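You operate a simulated robot arm through the tools that you are given. There is no shell and no other tool. Be economical: measure what you need, move in short steps, check, and stop when the job is done.

Carry out the task below with a simulated two-armed robot. There is one attempt and no reset: what you move stays moved.

Task
Screw the sphere down, uncap it, wipe it clean and cap it again.
Fine: wipe with the pad beside it and put the pad back. Set down upright: blue cap.

Only the result counts: the job must be done as asked and must still hold three seconds after the hand-in. Knocking over, shifting, dropping, spilling or breaking anything else fails it. A push-on lid holds only when it is set on centred and level and pressed home; a screw cap is set on level and turned clockwise until tight.

Robot
Two 7-joint arms with fingered hands on one trunk, hanging from a carriage that runs on a rail from [-423, -7] to [1556, 26] (x, y) and turns from -4.363 to 7.627 rad about z. Base frame: it is fixed where the carriage stands at the start and does not move with it; the origin is on the floor, on the carriage's upright axis, x ahead of it, y to its left, z up; the surface under the hand at the start is at about z = 710. Units: mm, rad, N and s.
The left shoulder is at the start at [40, 177, 1103], the right one opposite. With the tool pointing down near the work surface each hand reaches from about 360 to 840 mm from the robot's upright axis, wherever it stands, measured 20 degrees to its own side. Places, roughly: granite behind the row fixture [600, 400, 700]; sphere knob [500, 300, 700]. Payload 4 kg a hand.
Tool frame (each hand has its own): the origin (TCP) lies between the finger pads and is the grasp point; the fingertips stand 30 mm ahead of it; z points along the fingers, y is the line along which they close. The gripper opens to 104 mm. The gripper's body begins 35 mm behind the TCP. The gripper is a hand of 4 fingers: y runs from the thumb to the fingers, the wrist lies at [-15, -104, -178] in the tool frame, and closing takes about 1.5 s.
Orientation is that of the tool frame in the base frame, as [roll, pitch, yaw] about the fixed x, y, z axes, in that order (R = Rz(yaw) Ry(pitch) Rx(roll)). With the fingers straight down and the wrist toward the robot, the tool's x, y and z point along [0, 1, 0], [1, 0, 0] and [0, 0, -1] of the base frame.

Tools
- The arms move only by the tool step_arm. It takes "left_increments", "right_increments" or both (then of equal length, played together; a hand with none holds still); each is a list of rows, each a list of 7 numbers: the shift along the tool's x, y, z in units of 250 mm (1.0 is 250 mm), then the turn, a rotation vector about the tool's x, y, z in units of 60 degrees (1.0 is 60 degrees), then the closure in counts, from 0 (fully open) to 255 (shut). In form: [[dx, dy, dz, wx, wy, wz, gripper], ...]. A call has 1 to 8 rows; each row is the pose to reach, as a shift and turn from the pose commanded when the call began, along the tool's axes at that moment. A call with a number of a shift or a turn outside -1 to 1 is refused whole. Rows are played at 5 a second. More than 50 mm and 0.15 rad between two rows, or a gripper value outside its range, and nothing of the call is played. A pose out of reach is approached as far as the arm can. The call stops where the force on the tool passes 40 N (or 10 N more than at its start, if that is more) or the arm is blocked; 0.2 s more then pass. Each finger travels about 153 mm/s and halts on what it meets, pressing with about 32 N; the grip force reading is that of the motor and also rises with nothing between the fingers. The clock runs only during rows and for 0.2 s after the last one: add rows that repeat a pose to give the fingers time. The reply holds the time, the measured pose of the TCP, the force on the tool along the base axes, the opening and the grip force, in the units named above and with some noise, with the torque about the TCP (base axes, N m) and any sound that the robot's microphone picked up.
- Cameras (640 x 400 px; columns grow to the right, rows downward): "scene" is now at [219.3, 48.3, 1389.3]; the picture's right is [0.63, -0.77, 0.00], its down [-0.59, -0.49, -0.64] and it looks along [0.50, 0.41, -0.77] (base axes); focal length 266 px, centre (320, 200). "left" rides on the left gripper at [-61, -92, -130] in its tool frame; the picture's right is [-0.81, -0.27, 0.52], its down [0.53, -0.71, 0.46] and it looks along [0.24, 0.64, 0.72] (tool axes); focal length 275 px, centre (320, 200). "right" rides on the right gripper at [61, -92, -130] in its tool frame; the picture's right is [-0.81, 0.28, -0.52], its down [-0.53, -0.71, 0.46] and it looks along [-0.24, 0.64, 0.72] (tool axes); focal length 275 px, centre (320, 200). There is no depth. A picture from a camera that has moved, and an enlarged one, comes with that camera's place and axes in the base frame and with its lens.
- grab_frame(camera): a new picture of that camera. The clock stands still meanwhile.
- move_column(by): slides the trunk up (or, below 0, down) by that many mm; the arms and the scene camera ride with it, the base frame stays. It gives what a move gives, with no picture.
- steer(legs): drives the robot by 1 to 6 legs, each [ahead, left, turn to the left] in mm, mm and rad, along the robot's own axes; the way and the turn of a leg run together, so that a leg with both is an arc; at most 1500 mm and 3.142 rad a leg. The arms and the cameras ride along, it lands a little off, and it stops where it bumps. It keeps to its track: a leg is cut to what the track allows. It gives what a move gives.
- hand_shape(shape, hand): the hand has 4 fingers and takes this shape, open, in about a second: jaw (thumb against the fingers, like two jaws); tri (thumb and two fingers); tip (a fingertip pinch); poke (one finger out to press); point (the index stretched); flat (the hand flat); cup (the hand cupped); fist (a fist). The gripper value then closes the fingers along that shape, each until it touches; the sizes above hold for jaw. It gives what a move gives, with no picture.
- pan_tilt(pan, tilt): turns the head with the scene camera to pan (to the left, within 1.501 rad either way) and tilt (down, from -0.506 to 1.204), counted from straight ahead of the robot. It gives what a move gives.
- zoom(camera, box): a new picture of the part [left, top, right, bottom] of that camera's present view, enlarged. The clock stands still meanwhile.
- finish_job(): hands the job in; it is judged then, once.

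Go step by step. Nothing tells you exact positions but the pictures and the camera data: compare them with the known pose of the tool, close in by small moves and look again before you grip or let go. The budget is 120 turns and 92 pictures, counting those below and the enlarged ones. Unless the task says otherwise, let go and move clear before handing in.

The tools are called after "Emit:" as name(argument=value, ...) on one line, values as JSON. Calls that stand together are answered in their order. step_arm: Moves the arms, as the interface text tells. Its arguments: {"type":"object","properties":{"left_increments":{"type":"array","items":{"type":"array","items":{"type":"number"}}},"right_increments":{"type":"array","items":{"type":"array","items":{"type":"number"}}}},"required":[]} The other tools are called the same way: move_column (by) slides the trunk up or down; hand_shape (shape, hand) gives the hand a shape; steer (legs) drives the base; pan_tilt (pan, tilt) turns the head that bears the scene camera; grab_frame (camera) takes a picture; zoom (camera, box) takes an enlarged picture of a part of a camera's view; finish_job () hands the job in.

At the start:

```text
clock: 0.0
left_ee_pos: [319.3, 443.5, 1164.3]
left_ee_rot: [-3.14, 0.001, 1.569]
left_force: [0.4, -0.1, 0.2]
left_ft_torque: [-0.02, 0.02, -0.04]
left_finger_gap: 103.4
left_grip_force: 0.0
left_shape: jaw
right_ee_pos: [637.0, 2.0, 1131.3]
right_ee_rot: [-3.141, 0.0, 1.571]
right_force: [1.0, 0.1, 0.5]
right_ft_torque: [-0.01, 0.01, 0.01]
right_finger_gap: 103.7
right_grip_force: 0.0
right_shape: jaw
trunk travel left (down, up): [-225.0, 538.0]
robot x, y, heading: [0.7, 1.5, -0.003]
head pan, tilt: [0.686, 0.874]
```

scene: 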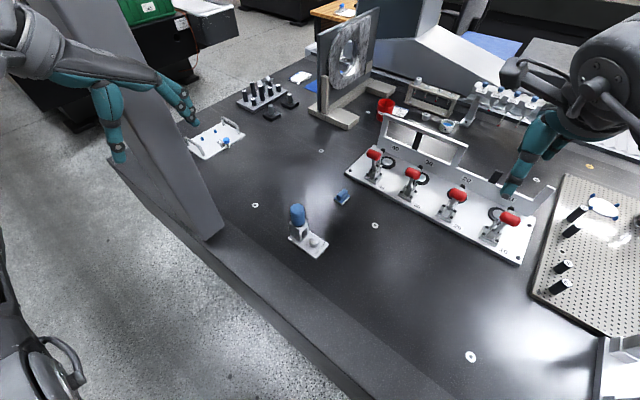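
right: 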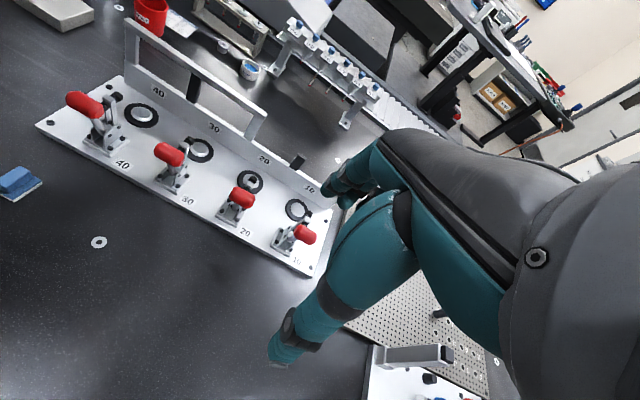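
left: 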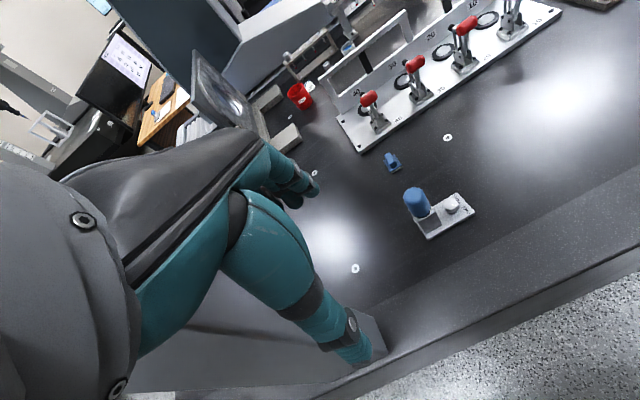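

I see a small white plate with a blue-capped post and a knob, and a blue pad beside it. I'll zoom in on them.

Emit:
zoom(camera="scene", box=[260, 170, 380, 270])

Emit:
zoom(camera="left", box=[370, 140, 490, 250])

```text
4.00 times, centred on (320, 220) of scene
camera zoom: at [219.3, 48.3, 1389.3], right [0.63, -0.77, 0.0], down [-0.59, -0.49, -0.64], along [0.5, 0.41, -0.77], focal length 1063 px, centre (320, 120)
```

zoom: 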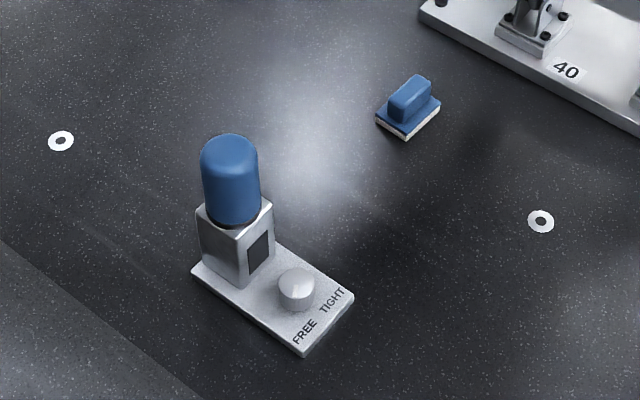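

```text
3.64 times, centred on (430, 195) of left
camera zoom: at [229.5, 383.3, 1294.2], right [-0.28, -0.81, -0.52], down [-0.71, 0.53, -0.46], along [0.65, 0.24, -0.72], focal length 1001 px, centre (-80, 218)
```

zoom: 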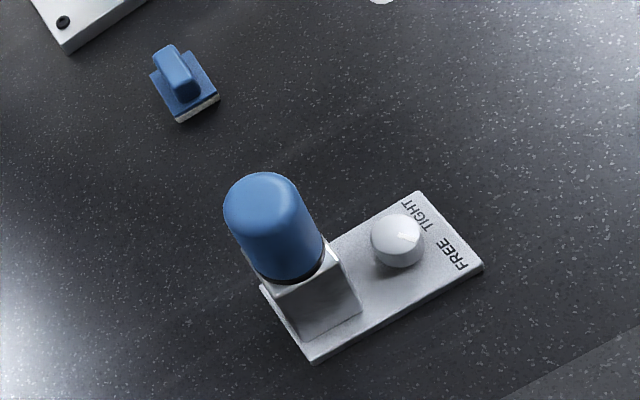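

The plate carries a clamp knob at about (510,307) marked FREE/TIGHT, a blue cap at about (512,360) and a pad at about (705,353). I'll move the left hand nearer for a better look.

Emit:
step_arm(left_increments=[[-0.077, 0.046, 0.143, 0, 0, 0, 0], [-0.154, 0.092, 0.286, 0, 0, 0, 0], [-0.231, 0.138, 0.429, 0, 0, 0, 0], [-0.308, 0.184, 0.571, 0, 0, 0, 0], [-0.385, 0.23, 0.714, 0, 0, 0, 0], [-0.462, 0.276, 0.857, 0, 0, 0, 0], [-0.54, 0.32, 1.0, 0, 0, 0, 0]])

Emit:
grab_frame(camera="left")

```text
clock: 1.6
left_ee_pos: [402.9, 307.5, 912.0]
left_ee_rot: [3.14, -0.001, 1.57]
left_force: [-0.4, -0.5, -0.7]
left_ft_torque: [0.05, 0.01, -0.04]
left_finger_gap: 103.7
left_grip_force: 0.2
left_shape: jaw
left hand out of reach, approached as far as the arm can: row 6
right_ee_pos: [637.4, 1.8, 1131.1]
right_ee_rot: [-3.14, -0.001, 1.571]
right_force: [0.0, -0.3, -0.3]
right_ft_torque: [0.0, 0.0, 0.0]
right_finger_gap: 103.6
right_grip_force: 0.0
right_shape: jaw
trunk travel left (down, up): [-225.0, 538.0]
robot x, y, heading: [0.0, -2.9, 0.005]
head pan, tilt: [0.686, 0.874]
```

```text
86 pictures are left
camera left: at [312.2, 246.9, 1042.4], right [-0.28, -0.81, -0.52], down [-0.71, 0.53, -0.46], along [0.64, 0.24, -0.73], focal length 275 px, centre (320, 200)
```

left: 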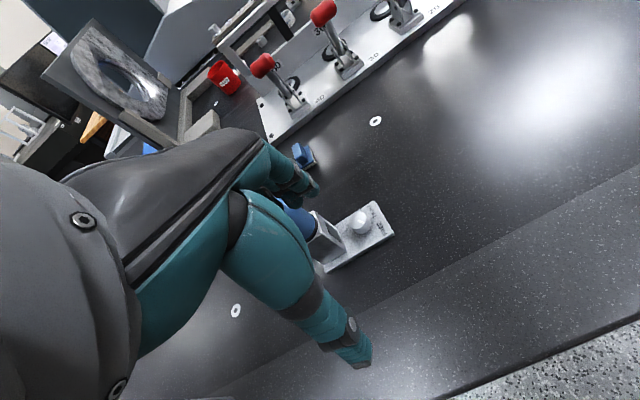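

Emit:
zoom(camera="left", box=[300, 180, 420, 270])

Emit:
zoom(camera="scene", box=[290, 195, 350, 265])

```text
4.44 times, centred on (360, 225) of left
camera zoom: at [312.2, 246.9, 1042.4], right [-0.28, -0.81, -0.52], down [-0.71, 0.53, -0.46], along [0.64, 0.24, -0.73], focal length 1224 px, centre (142, 89)
```

zoom: 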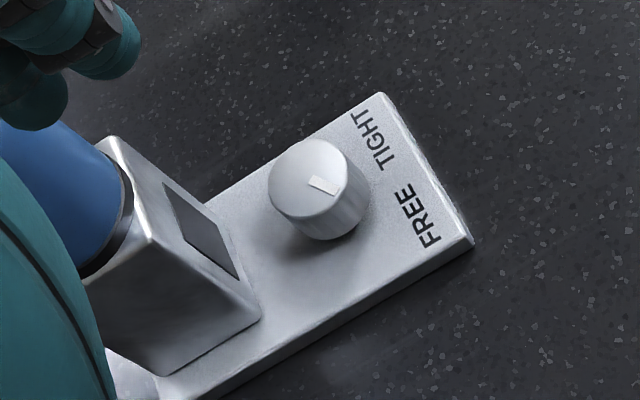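

```text
5.71 times, centred on (320, 230) of scene
camera zoom: at [219.4, 47.5, 1389.4], right [0.63, -0.77, 0.0], down [-0.59, -0.49, -0.64], along [0.5, 0.4, -0.77], focal length 1518 px, centre (320, 29)
```

zoom: 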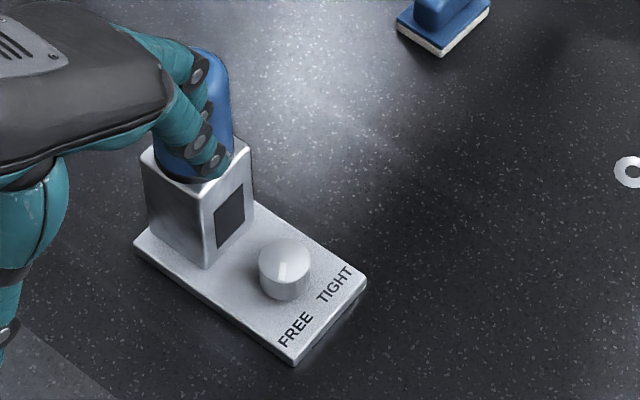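

The knob's mark points at FREE. I'll lean the hand back from the block (40° tilt toward -y) so it can turn the knob without touching the cap, and go to a stand-off pose.

Emit:
step_arm(left_increments=[[-0.055, 0.087, 0.073, 0, 0.133, 0, 40], [-0.11, 0.174, 0.146, 0, 0.267, 0, 80], [-0.166, 0.262, 0.218, 0, 0.4, 0, 80], [-0.221, 0.349, 0.291, 0, 0.533, 0, 80], [-0.276, 0.436, 0.364, 0, 0.667, 0, 80], [-0.276, 0.436, 0.364, 0, 0.667, 0, 80]])

Emit:
grab_frame(camera="left")

Emit:
grab_frame(camera="scene")

```text
clock: 3.0
left_ee_pos: [509.7, 242.6, 822.5]
left_ee_rot: [3.141, -0.702, 1.573]
left_force: [-0.5, 0.2, 0.5]
left_ft_torque: [-0.01, 0.01, 0.01]
left_finger_gap: 71.7
left_grip_force: 0.1
left_shape: jaw
right_ee_pos: [635.1, 4.1, 1130.1]
right_ee_rot: [3.141, 0.0, 1.569]
right_force: [-0.4, 0.6, -0.6]
right_ft_torque: [0.0, 0.02, 0.02]
right_finger_gap: 103.8
right_grip_force: 0.0
right_shape: jaw
trunk travel left (down, up): [-225.0, 538.0]
robot x, y, heading: [0.8, -2.3, 0.002]
head pan, tilt: [0.686, 0.874]
```

```text
83 pictures are left
camera left: at [418.2, 110.9, 882.9], right [-0.28, -0.28, -0.92], down [-0.71, 0.7, 0.0], along [0.65, 0.65, -0.4], focal length 275 px, centre (320, 200)
```

left: 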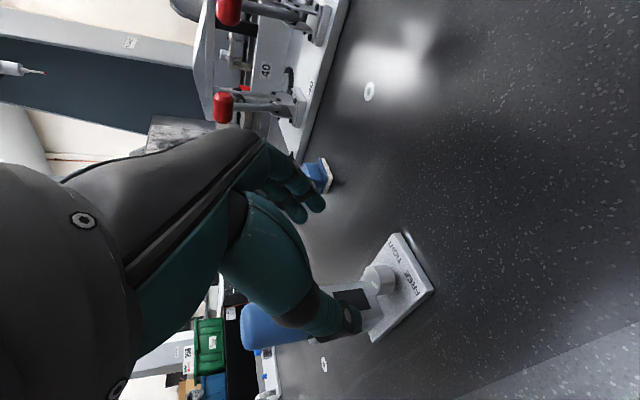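

```text
82 pictures are left
camera scene: at [219.1, 48.7, 1389.3], right [0.63, -0.77, 0.0], down [-0.59, -0.49, -0.64], along [0.5, 0.41, -0.77], focal length 266 px, centre (320, 200)
```

scene: 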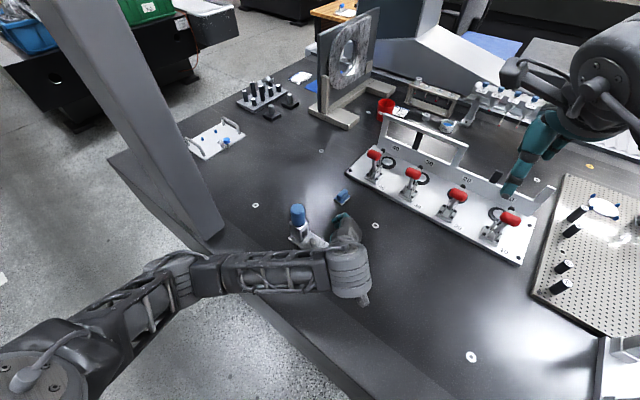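

Emit:
zoom(camera="left", box=[300, 220, 440, 350])

```text
3.08 times, centred on (370, 285) of left
camera zoom: at [418.2, 110.9, 882.9], right [-0.28, -0.28, -0.92], down [-0.71, 0.7, 0.0], along [0.65, 0.65, -0.4], focal length 847 px, centre (166, -62)
```

zoom: 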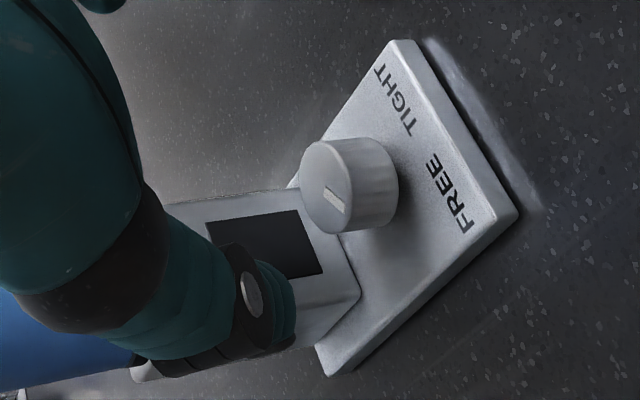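

Knob centre is about (515,310), with its top near z=738. I'll move along the tool axis to about 25 mm short and look again.

Emit:
step_arm(left_increments=[[-0.008, 0.009, 0.128, 0, 0, 0, 110], [-0.016, 0.018, 0.255, 0, 0, 0, 120], [-0.016, 0.018, 0.255, 0, 0, 0, 120]])

Emit:
zoom(camera="left", box=[200, 150, 440, 300])

Emit:
zoom(camera="scene", box=[260, 190, 400, 290])

```text
clock: 3.8
left_ee_pos: [515.0, 276.4, 772.3]
left_ee_rot: [3.138, -0.7, 1.573]
left_force: [-0.2, 0.6, -0.1]
left_ft_torque: [0.0, -0.04, -0.02]
left_finger_gap: 55.4
left_grip_force: 0.1
left_shape: jaw
right_ee_pos: [636.7, 2.2, 1131.1]
right_ee_rot: [3.141, -0.001, 1.57]
right_force: [-0.5, 0.8, 0.2]
right_ft_torque: [0.03, -0.01, -0.03]
right_finger_gap: 103.9
right_grip_force: 0.1
right_shape: jaw
trunk travel left (down, up): [-225.0, 538.0]
robot x, y, heading: [1.5, 1.2, 0.002]
head pan, tilt: [0.686, 0.874]
```

```text
2.67 times, centred on (320, 225) of left
camera zoom: at [423.8, 145.6, 833.0], right [-0.27, -0.29, -0.92], down [-0.71, 0.7, -0.01], along [0.65, 0.65, -0.4], focal length 734 px, centre (320, 133)
```

zoom: 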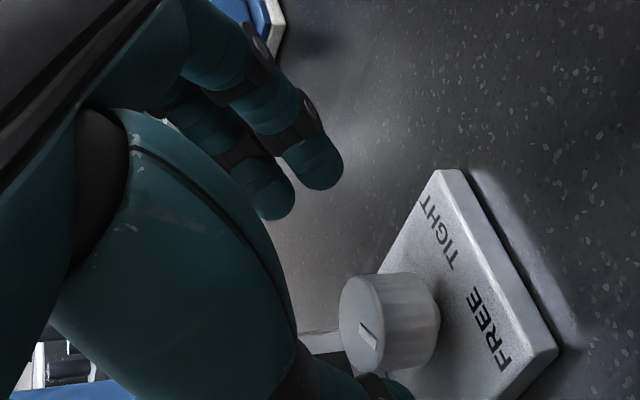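

```text
4.00 times, centred on (330, 240) of scene
camera zoom: at [219.5, 48.3, 1389.4], right [0.63, -0.77, 0.0], down [-0.59, -0.49, -0.64], along [0.5, 0.41, -0.77], focal length 1063 px, centre (280, 40)
```

zoom: 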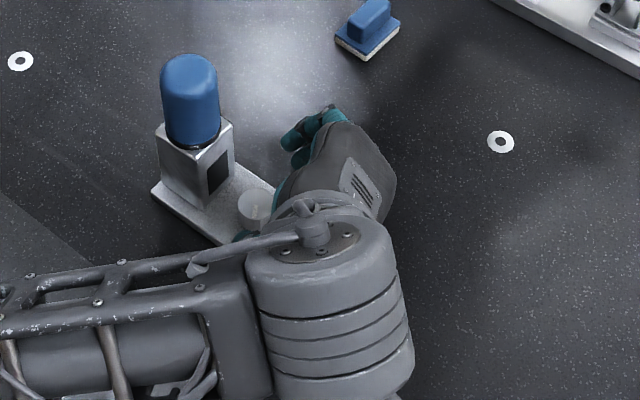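

Aligned. Moving in the last 29 mm and closing on the knob.

Emit:
step_arm(left_increments=[[0.001, 0.003, 0.06, 0, 0, 0, 120], [0.002, 0.003, 0.116, 0, 0, 0, 120], [0.002, 0.003, 0.116, 0, 0, 0, 120]])

Emit:
zoom(camera="left", box=[240, 150, 480, 300])

```text
clock: 4.6
left_ee_pos: [513.2, 296.6, 748.6]
left_ee_rot: [3.14, -0.7, 1.573]
left_force: [0.2, -0.2, 0.3]
left_ft_torque: [0.03, 0.0, -0.02]
left_finger_gap: 55.2
left_grip_force: 0.0
left_shape: jaw
right_ee_pos: [637.5, 0.9, 1130.9]
right_ee_rot: [3.14, -0.001, 1.571]
right_force: [0.0, -0.3, 0.2]
right_ft_torque: [0.02, 0.01, 0.0]
right_finger_gap: 103.6
right_grip_force: 0.1
right_shape: jaw
trunk travel left (down, up): [-225.0, 538.0]
robot x, y, heading: [-1.3, 1.0, 0.003]
head pan, tilt: [0.686, 0.874]
```

```text
2.67 times, centred on (360, 225) of left
camera zoom: at [422.8, 167.2, 809.6], right [-0.28, -0.29, -0.92], down [-0.71, 0.7, -0.01], along [0.65, 0.65, -0.4], focal length 734 px, centre (213, 133)
```

zoom: 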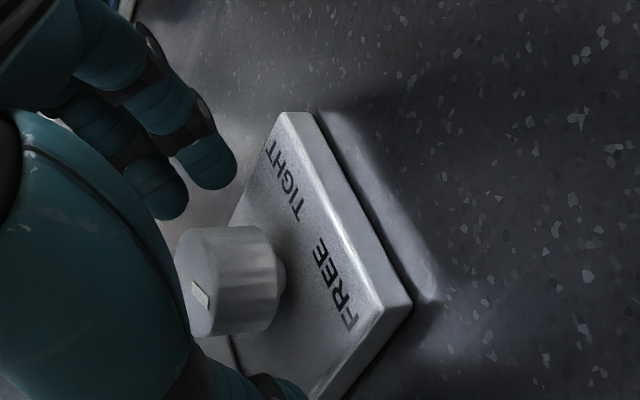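

Emit:
step_arm(left_increments=[[0, 0, 0, 0, 0, 0, 160], [0, 0, 0, 0, 0, 0, 180], [0, 0, 0, 0, 0, 0, 200], [0, 0, 0, 0, 0, 0, 220], [0, 0, 0, 0, 0, 0, 220]])

Emit:
zoom(camera="left", box=[240, 150, 480, 300])

```text
clock: 5.8
left_ee_pos: [513.4, 296.8, 749.5]
left_ee_rot: [3.141, -0.7, 1.57]
left_force: [-0.7, 0.8, 0.7]
left_ft_torque: [-0.06, -0.18, -0.08]
left_finger_gap: 22.4
left_grip_force: 31.2
left_shape: jaw
right_ee_pos: [637.1, 2.6, 1130.7]
right_ee_rot: [3.14, 0.0, 1.572]
right_force: [0.3, 0.2, 0.4]
right_ft_torque: [-0.01, 0.01, -0.02]
right_finger_gap: 103.5
right_grip_force: 0.2
right_shape: jaw
trunk travel left (down, up): [-225.0, 538.0]
robot x, y, heading: [-2.3, 0.1, -0.004]
head pan, tilt: [0.686, 0.874]
```

```text
2.67 times, centred on (360, 225) of left
camera zoom: at [422.6, 167.2, 809.8], right [-0.28, -0.29, -0.92], down [-0.71, 0.7, -0.01], along [0.65, 0.65, -0.4], focal length 734 px, centre (213, 133)
```

zoom: 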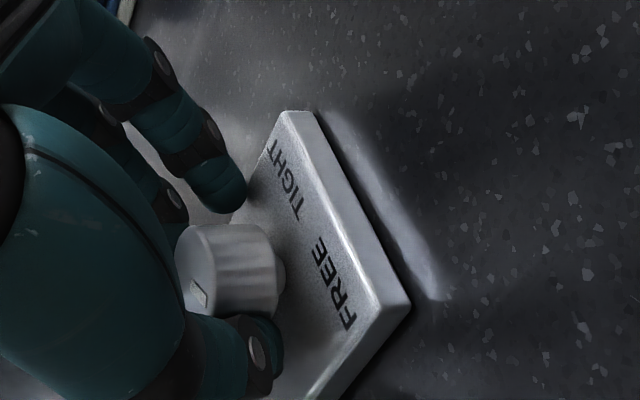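

The knob is gripped. I'll try a small counter-clockwise turn (the short way to TIGHT) and watch the torque.

Emit:
step_arm(left_increments=[[0.0005, 0.0085, 0.0004, 0.0857, 0, -0.1021, 220], [0.0018, 0.0169, 0.0015, 0.1714, 0, -0.2042, 220]])

Emit:
zoom(camera="left", box=[240, 150, 480, 300])

```text
clock: 6.4
left_ee_pos: [519.7, 298.6, 750.3]
left_ee_rot: [-3.141, -0.699, 1.851]
left_force: [0.3, -2.2, -0.7]
left_ft_torque: [-0.06, -0.19, -0.14]
left_finger_gap: 22.2
left_grip_force: 32.0
left_shape: jaw
right_ee_pos: [636.3, 1.9, 1131.5]
right_ee_rot: [-3.141, 0.0, 1.57]
right_force: [0.8, 0.8, 0.1]
right_ft_torque: [-0.01, -0.01, -0.01]
right_finger_gap: 103.6
right_grip_force: 0.1
right_shape: jaw
trunk travel left (down, up): [-225.0, 538.0]
robot x, y, heading: [1.4, -2.1, -0.003]
head pan, tilt: [0.686, 0.874]
```

```text
2.67 times, centred on (360, 225) of left
camera zoom: at [468.1, 147.1, 810.3], right [-0.18, -0.35, -0.92], down [-0.88, 0.48, -0.01], along [0.44, 0.81, -0.4], focal length 734 px, centre (213, 133)
```

zoom: 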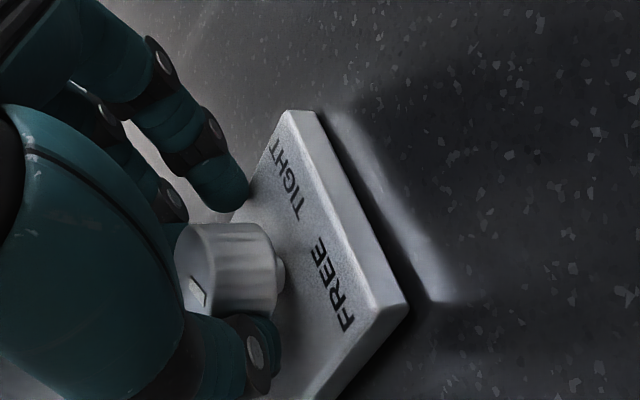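

The whole plate turned with the knob, so the plate is loose and this direction seems blocked. I'll turn back and look.

Emit:
step_arm(left_increments=[[0.0005, -0.0085, 0.0004, -0.0857, 0, 0.1021, 220], [0.0018, -0.0169, 0.0015, -0.1714, 0, 0.2042, 220]])

Emit:
zoom(camera="left", box=[240, 150, 480, 300])

Emit:
zoom(camera="scene", box=[260, 170, 400, 290])

```text
clock: 7.0
left_ee_pos: [515.7, 297.4, 749.6]
left_ee_rot: [-3.141, -0.699, 1.568]
left_force: [0.4, -0.1, -0.2]
left_ft_torque: [-0.01, 0.01, 0.03]
left_finger_gap: 15.4
left_grip_force: 32.1
left_shape: jaw
right_ee_pos: [636.8, 2.6, 1130.8]
right_ee_rot: [3.141, 0.001, 1.572]
right_force: [-0.6, -0.8, 0.2]
right_ft_torque: [-0.01, -0.03, -0.03]
right_finger_gap: 103.7
right_grip_force: 0.0
right_shape: jaw
trunk travel left (down, up): [-225.0, 538.0]
robot x, y, heading: [-0.6, -1.0, -0.003]
head pan, tilt: [0.686, 0.874]
```

```text
2.67 times, centred on (360, 225) of left
camera zoom: at [424.5, 167.5, 810.0], right [-0.28, -0.29, -0.92], down [-0.71, 0.7, -0.01], along [0.65, 0.65, -0.4], focal length 734 px, centre (213, 133)
```

zoom: 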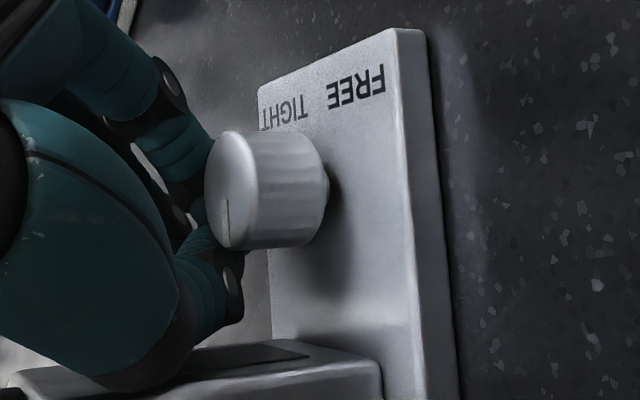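

```text
3.33 times, centred on (330, 230) of scene
camera zoom: at [219.3, 48.1, 1389.3], right [0.63, -0.77, 0.0], down [-0.59, -0.49, -0.64], along [0.5, 0.41, -0.77], focal length 886 px, centre (287, 100)
```

zoom: 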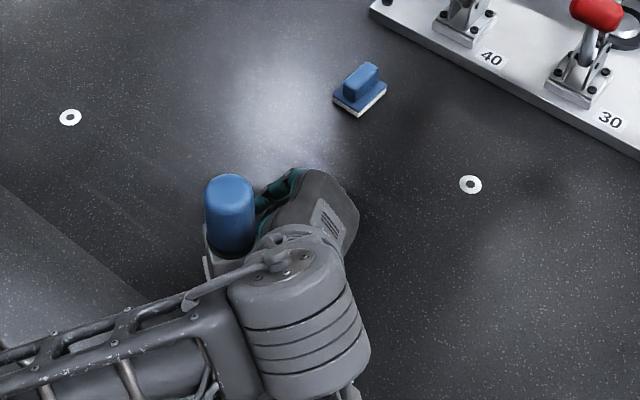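

The grip squeezed off and the loose plate swung round. I'll open, back off along the tool axis and look again.

Emit:
step_arm(left_increments=[[0, 0, 0, 0, 0, 0, 100], [0, 0, 0, 0, 0, 0, 60], [0, 0, -0.15, 0, 0, 0, 60], [0, 0, -0.33, 0, 0, 0, 60], [0, 0, -0.5, 0, 0, 0, 60], [0, -0.1, -0.66, 0, 0, 0, 60], [0, -0.25, -0.8, 0, 0, 0, 60]])

Emit:
zoom(camera="scene", box=[260, 170, 380, 270])

Emit:
grab_frame(camera="left")

```text
refused: row 7 steps farther than a row can; nothing moved
```

```text
4.00 times, centred on (320, 220) of scene
camera zoom: at [219.3, 48.1, 1389.3], right [0.63, -0.77, 0.0], down [-0.59, -0.49, -0.64], along [0.5, 0.41, -0.77], focal length 1063 px, centre (320, 120)
```

zoom: 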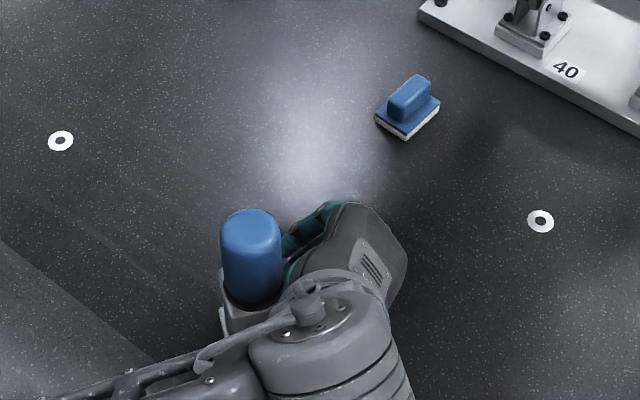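

```text
72 pictures are left
camera left: at [424.5, 167.5, 810.0], right [-0.28, -0.29, -0.92], down [-0.71, 0.7, -0.01], along [0.65, 0.65, -0.4], focal length 275 px, centre (320, 200)
```

left: 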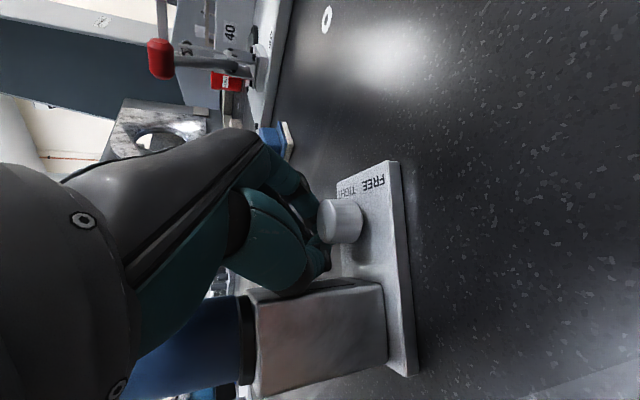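

Emit:
step_arm(left_increments=[[0.04, 0, -0.048, 0, 0, 0, 220], [0.1, 0, -0.12, 0, 0, 0, 220], [0.2, 0, -0.24, 0, 0, 0, 220], [0.3, 0, -0.36, 0, 0, 0, 220], [0.4, 0, -0.48, 0, 0, 0, 220], [0.37, -0.14, -0.56, 0, 0, 0, 120], [0.28, -0.3, -0.58, 0, 0, 0, 60], [0.18, -0.46, -0.58, 0, 0, 0, 60]])

Emit:
grab_frame(camera="scene")

Emit:
grab_frame(camera="left")

```text
clock: 8.8
left_ee_pos: [396.3, 238.9, 887.5]
left_ee_rot: [-3.137, -0.699, 1.568]
left_force: [-0.3, 0.4, 0.1]
left_ft_torque: [0.0, -0.01, 0.0]
left_finger_gap: 79.2
left_grip_force: 0.0
left_shape: jaw
right_ee_pos: [636.0, 3.3, 1130.6]
right_ee_rot: [-3.141, -0.002, 1.572]
right_force: [-0.3, 0.1, 0.0]
right_ft_torque: [-0.01, -0.02, 0.02]
right_finger_gap: 103.4
right_grip_force: 0.0
right_shape: jaw
trunk travel left (down, up): [-225.0, 538.0]
robot x, y, heading: [3.3, -2.9, 0.002]
head pan, tilt: [0.686, 0.874]
```

```text
71 pictures are left
camera scene: at [218.2, 48.2, 1389.1], right [0.63, -0.77, 0.0], down [-0.59, -0.49, -0.64], along [0.5, 0.41, -0.77], focal length 266 px, centre (320, 200)
```

scene: 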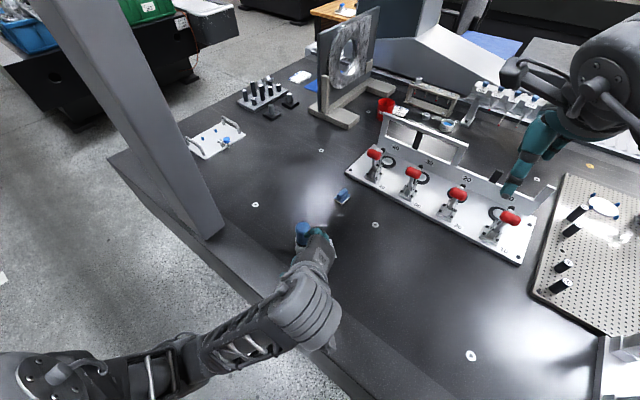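

```text
70 pictures are left
camera left: at [305.8, 107.2, 947.9], right [-0.28, -0.29, -0.92], down [-0.71, 0.7, 0.0], along [0.64, 0.65, -0.4], focal length 275 px, centre (320, 200)
```

left: 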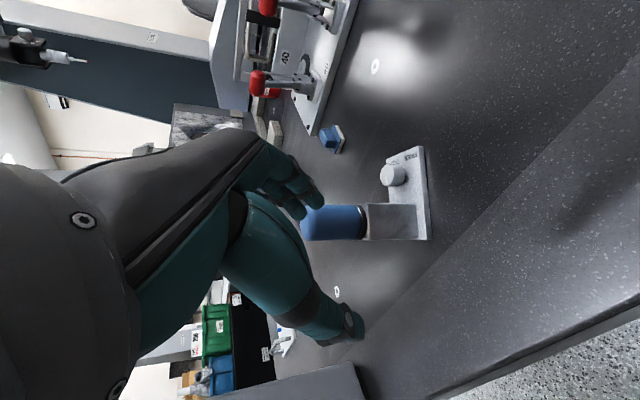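

The unit is still standing. Its plate swung about 70° counter-clockwise and the knob seems to have turned clockwise part-way. I'll lift the hand back to vertical for a clear look.

Emit:
step_arm(left_increments=[[0.07, -0.03, -0.018, 0, -0.133, 0, 40], [0.14, -0.06, -0.036, 0, -0.267, 0, 40], [0.21, -0.09, -0.055, 0, -0.4, 0, 40], [0.28, -0.12, -0.074, 0, -0.533, 0, 40], [0.344, -0.144, -0.092, 0, -0.667, 0, 40]])

Emit:
zoom(camera="scene", box=[270, 190, 370, 270])

Emit:
zoom(camera="left", box=[240, 140, 400, 260])

```text
clock: 9.9
left_ee_pos: [408.0, 328.3, 942.0]
left_ee_rot: [3.14, -0.279, 1.621]
left_force: [1.0, -0.7, -0.4]
left_ft_torque: [0.03, 0.0, 0.02]
left_finger_gap: 87.4
left_grip_force: 0.1
left_shape: jaw
left hand out of reach, approached as far as the arm can: row 1, 2, 3, 4, 5
right_ee_pos: [635.7, 1.4, 1130.9]
right_ee_rot: [3.141, 0.0, 1.571]
right_force: [-0.6, -1.1, 1.0]
right_ft_torque: [0.05, -0.04, 0.0]
right_finger_gap: 103.8
right_grip_force: 0.1
right_shape: jaw
trunk travel left (down, up): [-225.0, 538.0]
robot x, y, heading: [0.2, -1.9, 0.0]
head pan, tilt: [0.686, 0.874]
stopped in row 5 (left hand): the arm was blocked; the commanded pose is now the measured one
```

```text
5.00 times, centred on (320, 230) of scene
camera zoom: at [219.2, 47.7, 1389.3], right [0.63, -0.77, 0.0], down [-0.59, -0.49, -0.64], along [0.5, 0.41, -0.77], focal length 1328 px, centre (320, 50)
```

zoom: 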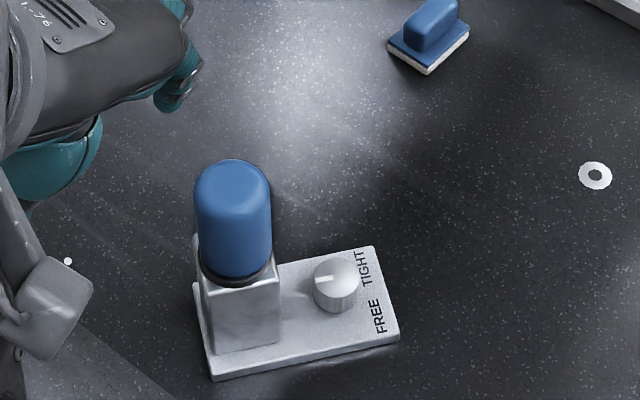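

```text
3.33 times, centred on (320, 200) of left
camera zoom: at [322.8, 229.8, 1050.3], right [-0.24, -0.65, -0.72], down [-0.74, 0.6, -0.29], along [0.62, 0.47, -0.63], focal length 918 px, centre (320, 200)
```

zoom: 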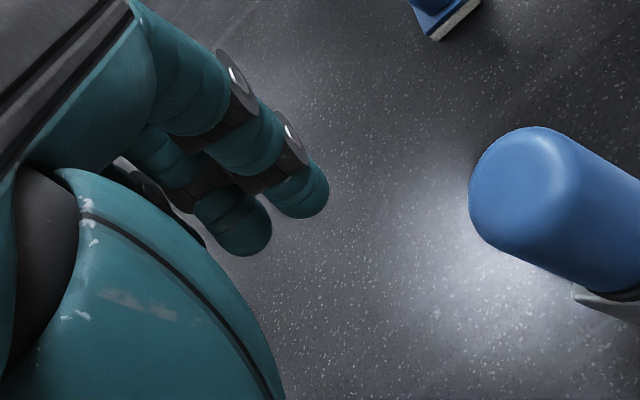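

The knob mark now points away from the labels, so it turns clockwise toward TIGHT. I'll grip the cap from above with the left hand to bring the loose plate back and steady it. First the hand goes vertical above the cap.

Emit:
step_arm(left_increments=[[-0.04, 0.13, 0.045, 0, -0.133, 0.024, 0], [-0.08, 0.268, 0.09, 0, -0.267, 0.048, 0], [-0.08, 0.268, 0.09, 0, -0.267, 0.048, 0]])

Emit:
step_arm(left_increments=[[0, 0, 0, 0, 0, -0.125, 0], [0, 0, 0, 0, 0, -0.25, 0], [0, 0, 0, 0, 0, -0.375, 0], [0, 0, 0, 0, 0, -0.5, 0], [0, 0, 0, 0, 0, -0.625, 0], [0, 0, 0, 0, 0, -0.75, 0], [0, 0, 0, 0, 0, -0.75, 0]])

Emit:
grab_frame(camera="left")

Emit:
zoom(camera="scene", box=[240, 170, 380, 270])

```text
clock: 10.7
left_ee_pos: [475.7, 320.6, 911.8]
left_ee_rot: [-3.137, 0.003, 1.569]
left_force: [0.6, 1.0, 0.2]
left_ft_torque: [0.0, 0.03, 0.01]
left_finger_gap: 103.7
left_grip_force: 0.0
left_shape: jaw
right_ee_pos: [636.6, 2.8, 1130.5]
right_ee_rot: [-3.141, 0.002, 1.57]
right_force: [0.1, -0.1, 0.1]
right_ft_torque: [-0.02, 0.0, 0.0]
right_finger_gap: 103.6
right_grip_force: 0.2
right_shape: jaw
trunk travel left (down, up): [-225.0, 538.0]
robot x, y, heading: [-0.9, 3.2, 0.0]
head pan, tilt: [0.686, 0.874]
```

```text
clock: 12.5
left_ee_pos: [479.7, 348.7, 934.6]
left_ee_rot: [3.077, -0.027, 2.394]
left_force: [0.3, -0.2, 0.4]
left_ft_torque: [-0.03, 0.01, -0.01]
left_finger_gap: 103.7
left_grip_force: 0.2
left_shape: jaw
right_ee_pos: [636.9, 2.6, 1131.4]
right_ee_rot: [3.141, 0.0, 1.571]
right_force: [-0.3, -1.0, 0.5]
right_ft_torque: [0.02, 0.04, 0.01]
right_finger_gap: 103.6
right_grip_force: 0.0
right_shape: jaw
trunk travel left (down, up): [-225.0, 538.0]
robot x, y, heading: [-0.9, 0.2, -0.001]
head pan, tilt: [0.686, 0.874]
stopped in row 7 (left hand): the arm was blocked; the commanded pose is now the measured one
```

```text
67 pictures are left
camera left: at [459.8, 230.5, 1056.4], right [0.42, -0.72, -0.56], down [-0.86, -0.13, -0.49], along [0.28, 0.68, -0.67], focal length 275 px, centre (320, 200)
```

left: 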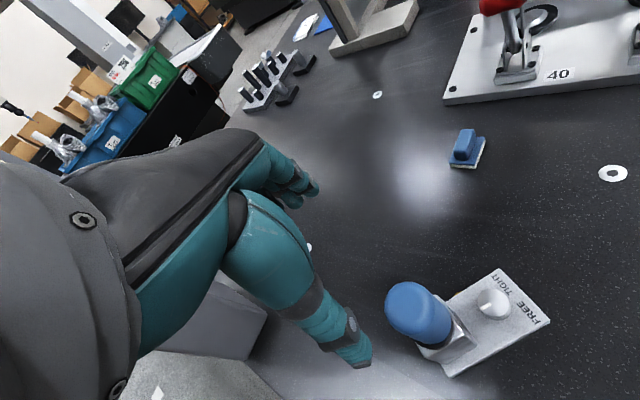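

```text
4.00 times, centred on (310, 220) of scene
camera zoom: at [219.4, 48.5, 1389.4], right [0.63, -0.77, 0.0], down [-0.59, -0.49, -0.64], along [0.5, 0.41, -0.77], focal length 1063 px, centre (360, 120)
```

zoom: 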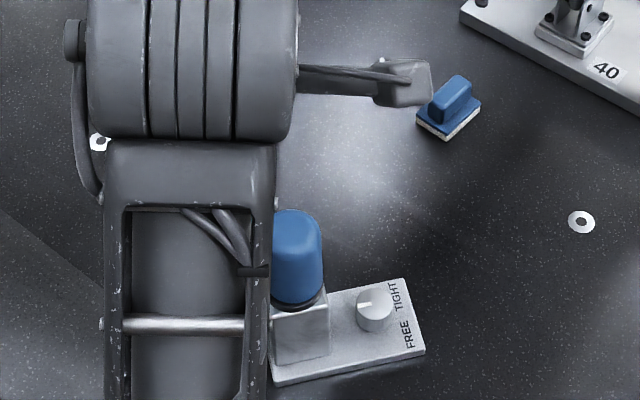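

Yaw +45° is at the arm's limit, so I'll use a smaller yaw of about +20° and centre above the cap near (478,314).

Emit:
step_arm(left_increments=[[-0.022, -0.026, 0.03, 0.015, -0.006, 0.113, 0], [-0.045, -0.053, 0.06, 0.03, -0.013, 0.226, 0], [-0.067, -0.08, 0.09, 0.046, -0.02, 0.34, 0], [-0.089, -0.106, 0.12, 0.061, -0.026, 0.453, 0], [-0.089, -0.106, 0.12, 0.061, -0.026, 0.453, 0]])

Emit:
zoom(camera="left", box=[200, 100, 520, 300])

```text
clock: 13.7
left_ee_pos: [482.0, 326.2, 916.9]
left_ee_rot: [3.114, -0.025, 1.936]
left_force: [-0.3, 0.1, -0.6]
left_ft_torque: [0.0, 0.01, -0.01]
left_finger_gap: 103.9
left_grip_force: 0.1
left_shape: jaw
right_ee_pos: [636.5, 2.7, 1131.0]
right_ee_rot: [-3.141, -0.001, 1.572]
right_force: [0.3, 0.0, 1.1]
right_ft_torque: [0.0, 0.01, -0.01]
right_finger_gap: 103.6
right_grip_force: 0.1
right_shape: jaw
trunk travel left (down, up): [-225.0, 538.0]
robot x, y, heading: [-1.0, 0.7, -0.005]
head pan, tilt: [0.686, 0.874]
```

```text
2.00 times, centred on (360, 200) of left
camera zoom: at [416.7, 233.0, 1043.8], right [0.04, -0.84, -0.54], down [-0.85, 0.26, -0.46], along [0.53, 0.48, -0.7], focal length 551 px, centre (240, 200)
```

zoom: 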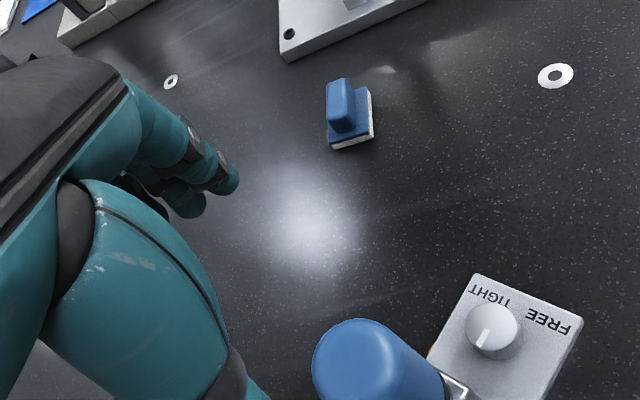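

Emit:
step_arm(left_increments=[[-0.022, -0.017, 0.05, 0.012, -0.012, 0, 0], [-0.043, -0.034, 0.12, 0.025, -0.024, 0, 0], [-0.043, -0.034, 0.19, 0.025, -0.024, 0, 0], [-0.043, -0.034, 0.19, 0.025, -0.024, 0, 0]])

Emit:
grab_frame(camera="left")

```text
clock: 14.6
left_ee_pos: [502.6, 327.7, 928.2]
left_ee_rot: [3.013, 0.009, 1.943]
left_force: [0.1, 0.0, 0.1]
left_ft_torque: [-0.01, 0.01, -0.02]
left_finger_gap: 103.6
left_grip_force: 0.1
left_shape: jaw
right_ee_pos: [637.0, 3.2, 1131.6]
right_ee_rot: [3.141, 0.001, 1.57]
right_force: [0.0, 0.2, -1.7]
right_ft_torque: [0.0, -0.02, 0.04]
right_finger_gap: 103.7
right_grip_force: 0.1
right_shape: jaw
trunk travel left (down, up): [-225.0, 538.0]
robot x, y, heading: [1.4, -3.5, -0.005]
head pan, tilt: [0.686, 0.874]
stopped in row 4 (left hand): the arm was blocked; the commanded pose is now the measured one
```

```text
64 pictures are left
camera left: at [425.0, 232.2, 1046.9], right [0.11, -0.83, -0.54], down [-0.8, 0.25, -0.55], along [0.59, 0.49, -0.64], focal length 275 px, centre (320, 200)
```

left: 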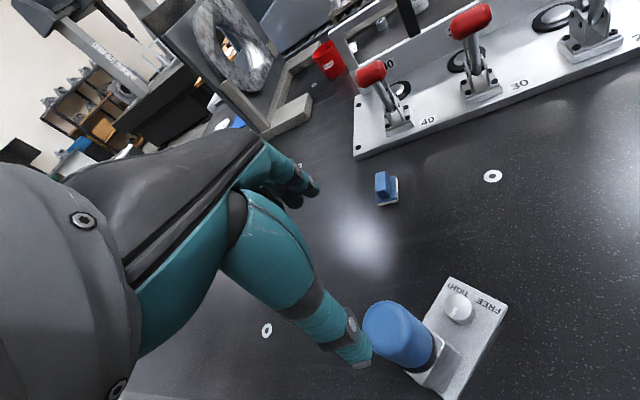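

The arm is cramped with the hand this high relative to the shoulder. I'll raise the trunk so the hand works lower relative to the shoulder, then square up the pose.

Emit:
move_column(by=120)

Emit:
step_arm(left_increments=[[0, 0, 0.05, 0.06, 0, 0.1, 0], [0, 0, 0.15, 0.12, 0, 0.2, 0], [0, 0, 0.3, 0.12, 0, 0.3, 0], [0, 0, 0.4, 0.12, 0, 0.354, 0], [0, 0, 0.4, 0.12, 0, 0.354, 0]])

```text
clock: 16.1
left_ee_pos: [500.8, 327.6, 1048.0]
left_ee_rot: [3.013, 0.009, 1.945]
left_force: [0.3, -0.2, 0.3]
left_ft_torque: [0.01, 0.03, 0.01]
left_finger_gap: 103.8
left_grip_force: 0.0
left_shape: jaw
right_ee_pos: [635.5, 2.0, 1251.0]
right_ee_rot: [3.141, 0.0, 1.571]
right_force: [0.5, -0.4, 0.0]
right_ft_torque: [0.03, 0.01, -0.03]
right_finger_gap: 103.7
right_grip_force: 0.1
right_shape: jaw
trunk travel left (down, up): [-345.0, 418.0]
robot x, y, heading: [-2.2, -1.9, -0.0]
head pan, tilt: [0.686, 0.874]
```

```text
clock: 17.3
left_ee_pos: [513.7, 329.7, 948.6]
left_ee_rot: [-3.137, -0.008, 1.57]
left_force: [0.3, -0.2, 0.4]
left_ft_torque: [-0.01, 0.03, 0.03]
left_finger_gap: 103.8
left_grip_force: 0.1
left_shape: jaw
right_ee_pos: [636.4, 2.9, 1250.7]
right_ee_rot: [-3.141, 0.0, 1.572]
right_force: [0.5, 0.7, -0.1]
right_ft_torque: [0.01, -0.04, 0.01]
right_finger_gap: 103.5
right_grip_force: 0.1
right_shape: jaw
trunk travel left (down, up): [-345.0, 418.0]
robot x, y, heading: [-1.0, 0.3, 0.002]
head pan, tilt: [0.686, 0.874]
```

Emit:
step_arm(left_increments=[[-0.023, -0.048, 0.08, 0, 0, -0.11, 0], [-0.045, -0.095, 0.155, 0, 0, -0.22, 0], [-0.068, -0.143, 0.233, 0, 0, -0.333, 0], [-0.068, -0.143, 0.233, 0, 0, -0.333, 0]])

Emit:
grab_frame(camera="left")

Emit:
zoom(camera="scene", box=[240, 190, 380, 290])

```text
clock: 18.3
left_ee_pos: [479.1, 318.9, 892.8]
left_ee_rot: [3.132, -0.021, 1.925]
left_force: [0.1, -0.1, -0.6]
left_ft_torque: [0.02, -0.03, -0.01]
left_finger_gap: 103.7
left_grip_force: 0.1
left_shape: jaw
right_ee_pos: [636.4, 1.8, 1251.5]
right_ee_rot: [-3.141, 0.001, 1.571]
right_force: [0.2, 0.6, -0.7]
right_ft_torque: [-0.04, 0.01, 0.0]
right_finger_gap: 103.7
right_grip_force: 0.1
right_shape: jaw
trunk travel left (down, up): [-345.0, 418.0]
robot x, y, heading: [-0.2, -1.4, -0.002]
head pan, tilt: [0.686, 0.874]
```

```text
63 pictures are left
camera left: at [415.3, 227.0, 1021.1], right [0.03, -0.84, -0.54], down [-0.85, 0.26, -0.45], along [0.52, 0.47, -0.71], focal length 275 px, centre (320, 200)
```

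left: 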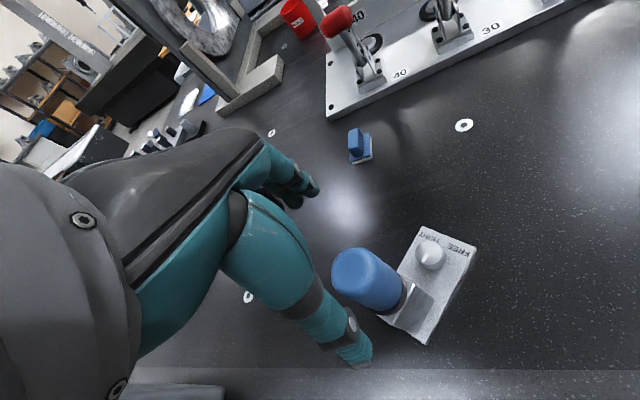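

```text
4.00 times, centred on (310, 240) of scene
camera zoom: at [219.5, 48.3, 1509.4], right [0.63, -0.77, 0.0], down [-0.59, -0.49, -0.64], along [0.5, 0.41, -0.77], focal length 1063 px, centre (360, 40)
```

zoom: 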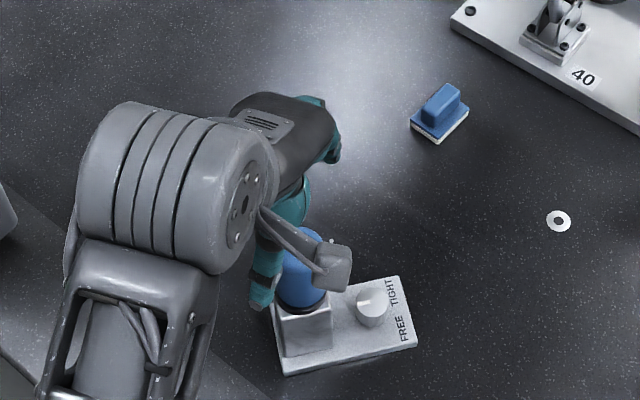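

Emit:
step_arm(left_increments=[[-0.01, -0.008, 0.07, 0.005, -0.01, 0, 0], [-0.02, -0.016, 0.14, 0.009, -0.02, 0, 0], [-0.02, -0.016, 0.2, 0.009, -0.02, 0, 0], [-0.02, -0.016, 0.2, 0.009, -0.02, 0, 0]])

Emit:
zoom(camera="left", box=[220, 150, 480, 350])

```text
clock: 19.3
left_ee_pos: [475.0, 309.3, 839.8]
left_ee_rot: [-3.136, 0.006, 1.922]
left_force: [0.2, 0.4, -0.2]
left_ft_torque: [0.0, 0.03, -0.01]
left_finger_gap: 103.8
left_grip_force: 0.0
left_shape: jaw
right_ee_pos: [637.0, 2.0, 1250.7]
right_ee_rot: [-3.141, 0.0, 1.572]
right_force: [0.5, -0.2, 0.1]
right_ft_torque: [0.0, 0.01, -0.03]
right_finger_gap: 103.5
right_grip_force: 0.1
right_shape: jaw
trunk travel left (down, up): [-345.0, 418.0]
robot x, y, heading: [-0.4, -2.9, -0.0]
head pan, tilt: [0.686, 0.874]
```

```text
2.00 times, centred on (350, 250) of left
camera zoom: at [411.8, 222.1, 971.2], right [0.02, -0.86, -0.51], down [-0.85, 0.25, -0.45], along [0.52, 0.44, -0.73], focal length 551 px, centre (260, 100)
```

zoom: 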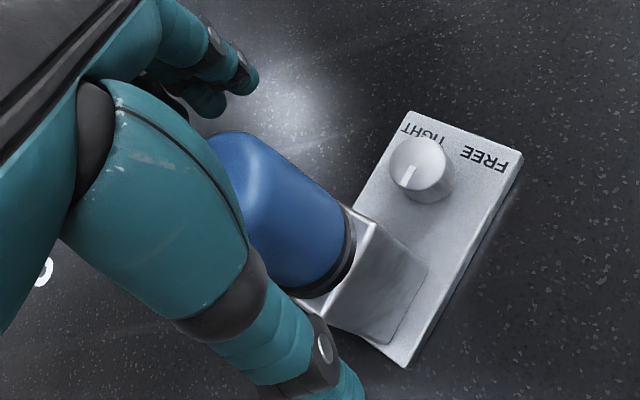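

Centred over the cap. Lowering 15 mm and closing on it.

Emit:
step_arm(left_increments=[[0.006, 0.006, 0.06, 0, 0, 0, 60], [0.006, 0.006, 0.06, 0, 0, 0, 120], [0.006, 0.006, 0.06, 0, 0, 0, 150], [0.006, 0.006, 0.06, 0, 0, 0, 180], [0.006, 0.006, 0.06, 0, 0, 0, 200], [0.006, 0.006, 0.06, 0, 0, 0, 200]])

Emit:
zoom(camera="left", box=[220, 150, 480, 350])

```text
clock: 20.7
left_ee_pos: [477.5, 309.9, 823.2]
left_ee_rot: [-3.134, 0.013, 1.922]
left_force: [-1.1, -0.8, -0.4]
left_ft_torque: [-0.01, 0.01, 0.04]
left_finger_gap: 30.0
left_grip_force: 31.9
left_shape: jaw
right_ee_pos: [636.1, 2.7, 1251.1]
right_ee_rot: [-3.14, -0.001, 1.573]
right_force: [0.5, -1.1, 0.2]
right_ft_torque: [0.02, -0.01, -0.02]
right_finger_gap: 103.6
right_grip_force: 0.2
right_shape: jaw
trunk travel left (down, up): [-345.0, 418.0]
robot x, y, heading: [-5.7, -0.8, 0.003]
head pan, tilt: [0.686, 0.874]
```

```text
2.00 times, centred on (350, 250) of left
camera zoom: at [413.3, 222.6, 955.5], right [0.02, -0.86, -0.5], down [-0.85, 0.25, -0.46], along [0.52, 0.44, -0.73], focal length 551 px, centre (260, 100)
```

zoom: 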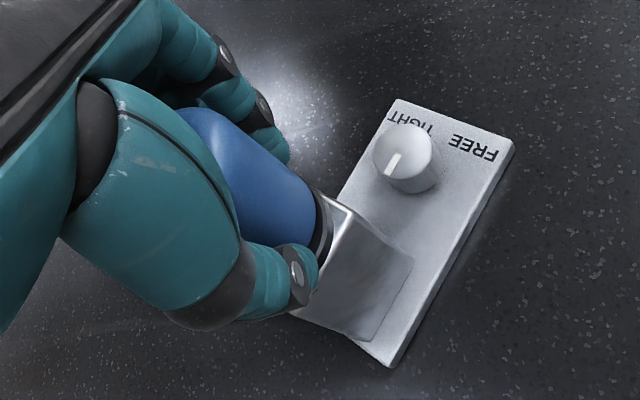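

Cap gripped. I'll slide and turn the loose plate back: +35 x, +48 y and 51° clockwise.

Emit:
step_arm(left_increments=[[0.019, 0.028, 0, 0, 0, 0.121, 200], [0.038, 0.057, 0, 0, 0, 0.243, 200], [0.057, 0.085, 0, 0, 0, 0.364, 200], [0.075, 0.113, 0, 0, 0, 0.486, 200], [0.094, 0.141, 0, 0, 0, 0.607, 200], [0.113, 0.17, 0, 0, 0, 0.729, 200], [0.132, 0.198, 0, 0, 0, 0.85, 200], [0.132, 0.198, 0, 0, 0, 0.85, 200]])

Emit:
zoom(camera="scene", box=[260, 190, 400, 290])

Emit:
grab_frame(camera="left")

```text
clock: 22.5
left_ee_pos: [511.1, 357.1, 822.7]
left_ee_rot: [3.136, 0.013, 1.03]
left_force: [-3.1, -0.7, 6.3]
left_ft_torque: [0.01, 0.13, 0.04]
left_finger_gap: 30.5
left_grip_force: 31.6
left_shape: jaw
right_ee_pos: [636.6, 2.0, 1251.4]
right_ee_rot: [-3.139, 0.0, 1.571]
right_force: [0.2, -0.1, -0.5]
right_ft_torque: [0.02, 0.02, -0.02]
right_finger_gap: 103.8
right_grip_force: 0.0
right_shape: jaw
trunk travel left (down, up): [-345.0, 418.0]
robot x, y, heading: [1.8, -3.4, -0.001]
head pan, tilt: [0.686, 0.874]
```

```text
4.00 times, centred on (330, 240) of scene
camera zoom: at [219.2, 48.5, 1509.4], right [0.63, -0.77, 0.0], down [-0.59, -0.49, -0.64], along [0.5, 0.41, -0.77], focal length 1063 px, centre (280, 40)
```

zoom: 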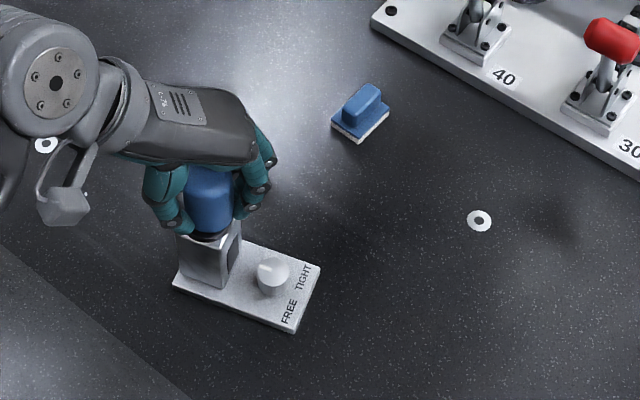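

```text
58 pictures are left
camera left: at [402.9, 353.5, 954.1], right [-0.65, -0.56, -0.51], down [-0.34, 0.82, -0.47], along [0.68, -0.13, -0.72], focal length 275 px, centre (320, 200)
```

left: 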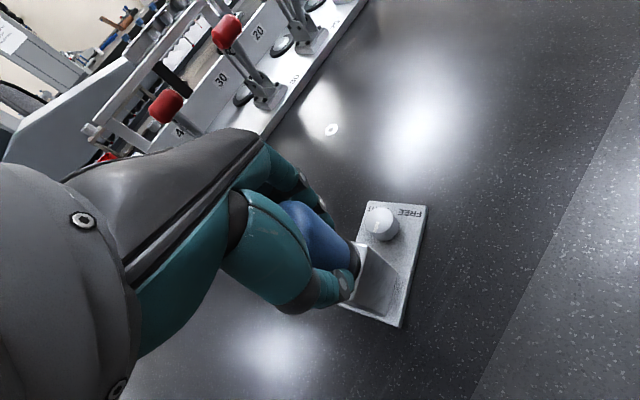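

About 15° short. Rotating a bit more.

Emit:
step_arm(left_increments=[[0, 0, 0, 0, 0, 0.125, 200], [0, 0, 0, 0, 0, 0.25, 200], [0, 0, 0, 0, 0, 0.25, 200]])

Emit:
zoom(camera="scene", box=[260, 190, 400, 290])

```text
clock: 23.3
left_ee_pos: [512.0, 356.1, 823.2]
left_ee_rot: [3.134, 0.013, 0.769]
left_force: [-2.8, -1.1, 3.6]
left_ft_torque: [0.03, 0.1, 0.06]
left_finger_gap: 30.3
left_grip_force: 31.8
left_shape: jaw
right_ee_pos: [636.9, 2.1, 1251.4]
right_ee_rot: [3.141, 0.002, 1.572]
right_force: [-0.4, -0.1, -0.4]
right_ft_torque: [0.0, -0.04, -0.01]
right_finger_gap: 103.6
right_grip_force: 0.2
right_shape: jaw
trunk travel left (down, up): [-345.0, 418.0]
robot x, y, heading: [3.1, -0.3, -0.0]
head pan, tilt: [0.686, 0.874]
```

```text
4.00 times, centred on (330, 240) of scene
camera zoom: at [219.1, 48.5, 1509.2], right [0.63, -0.77, 0.0], down [-0.59, -0.49, -0.64], along [0.5, 0.41, -0.77], focal length 1063 px, centre (280, 40)
```

zoom: 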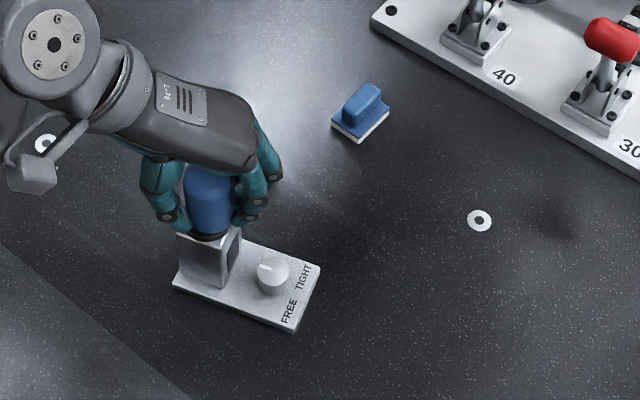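

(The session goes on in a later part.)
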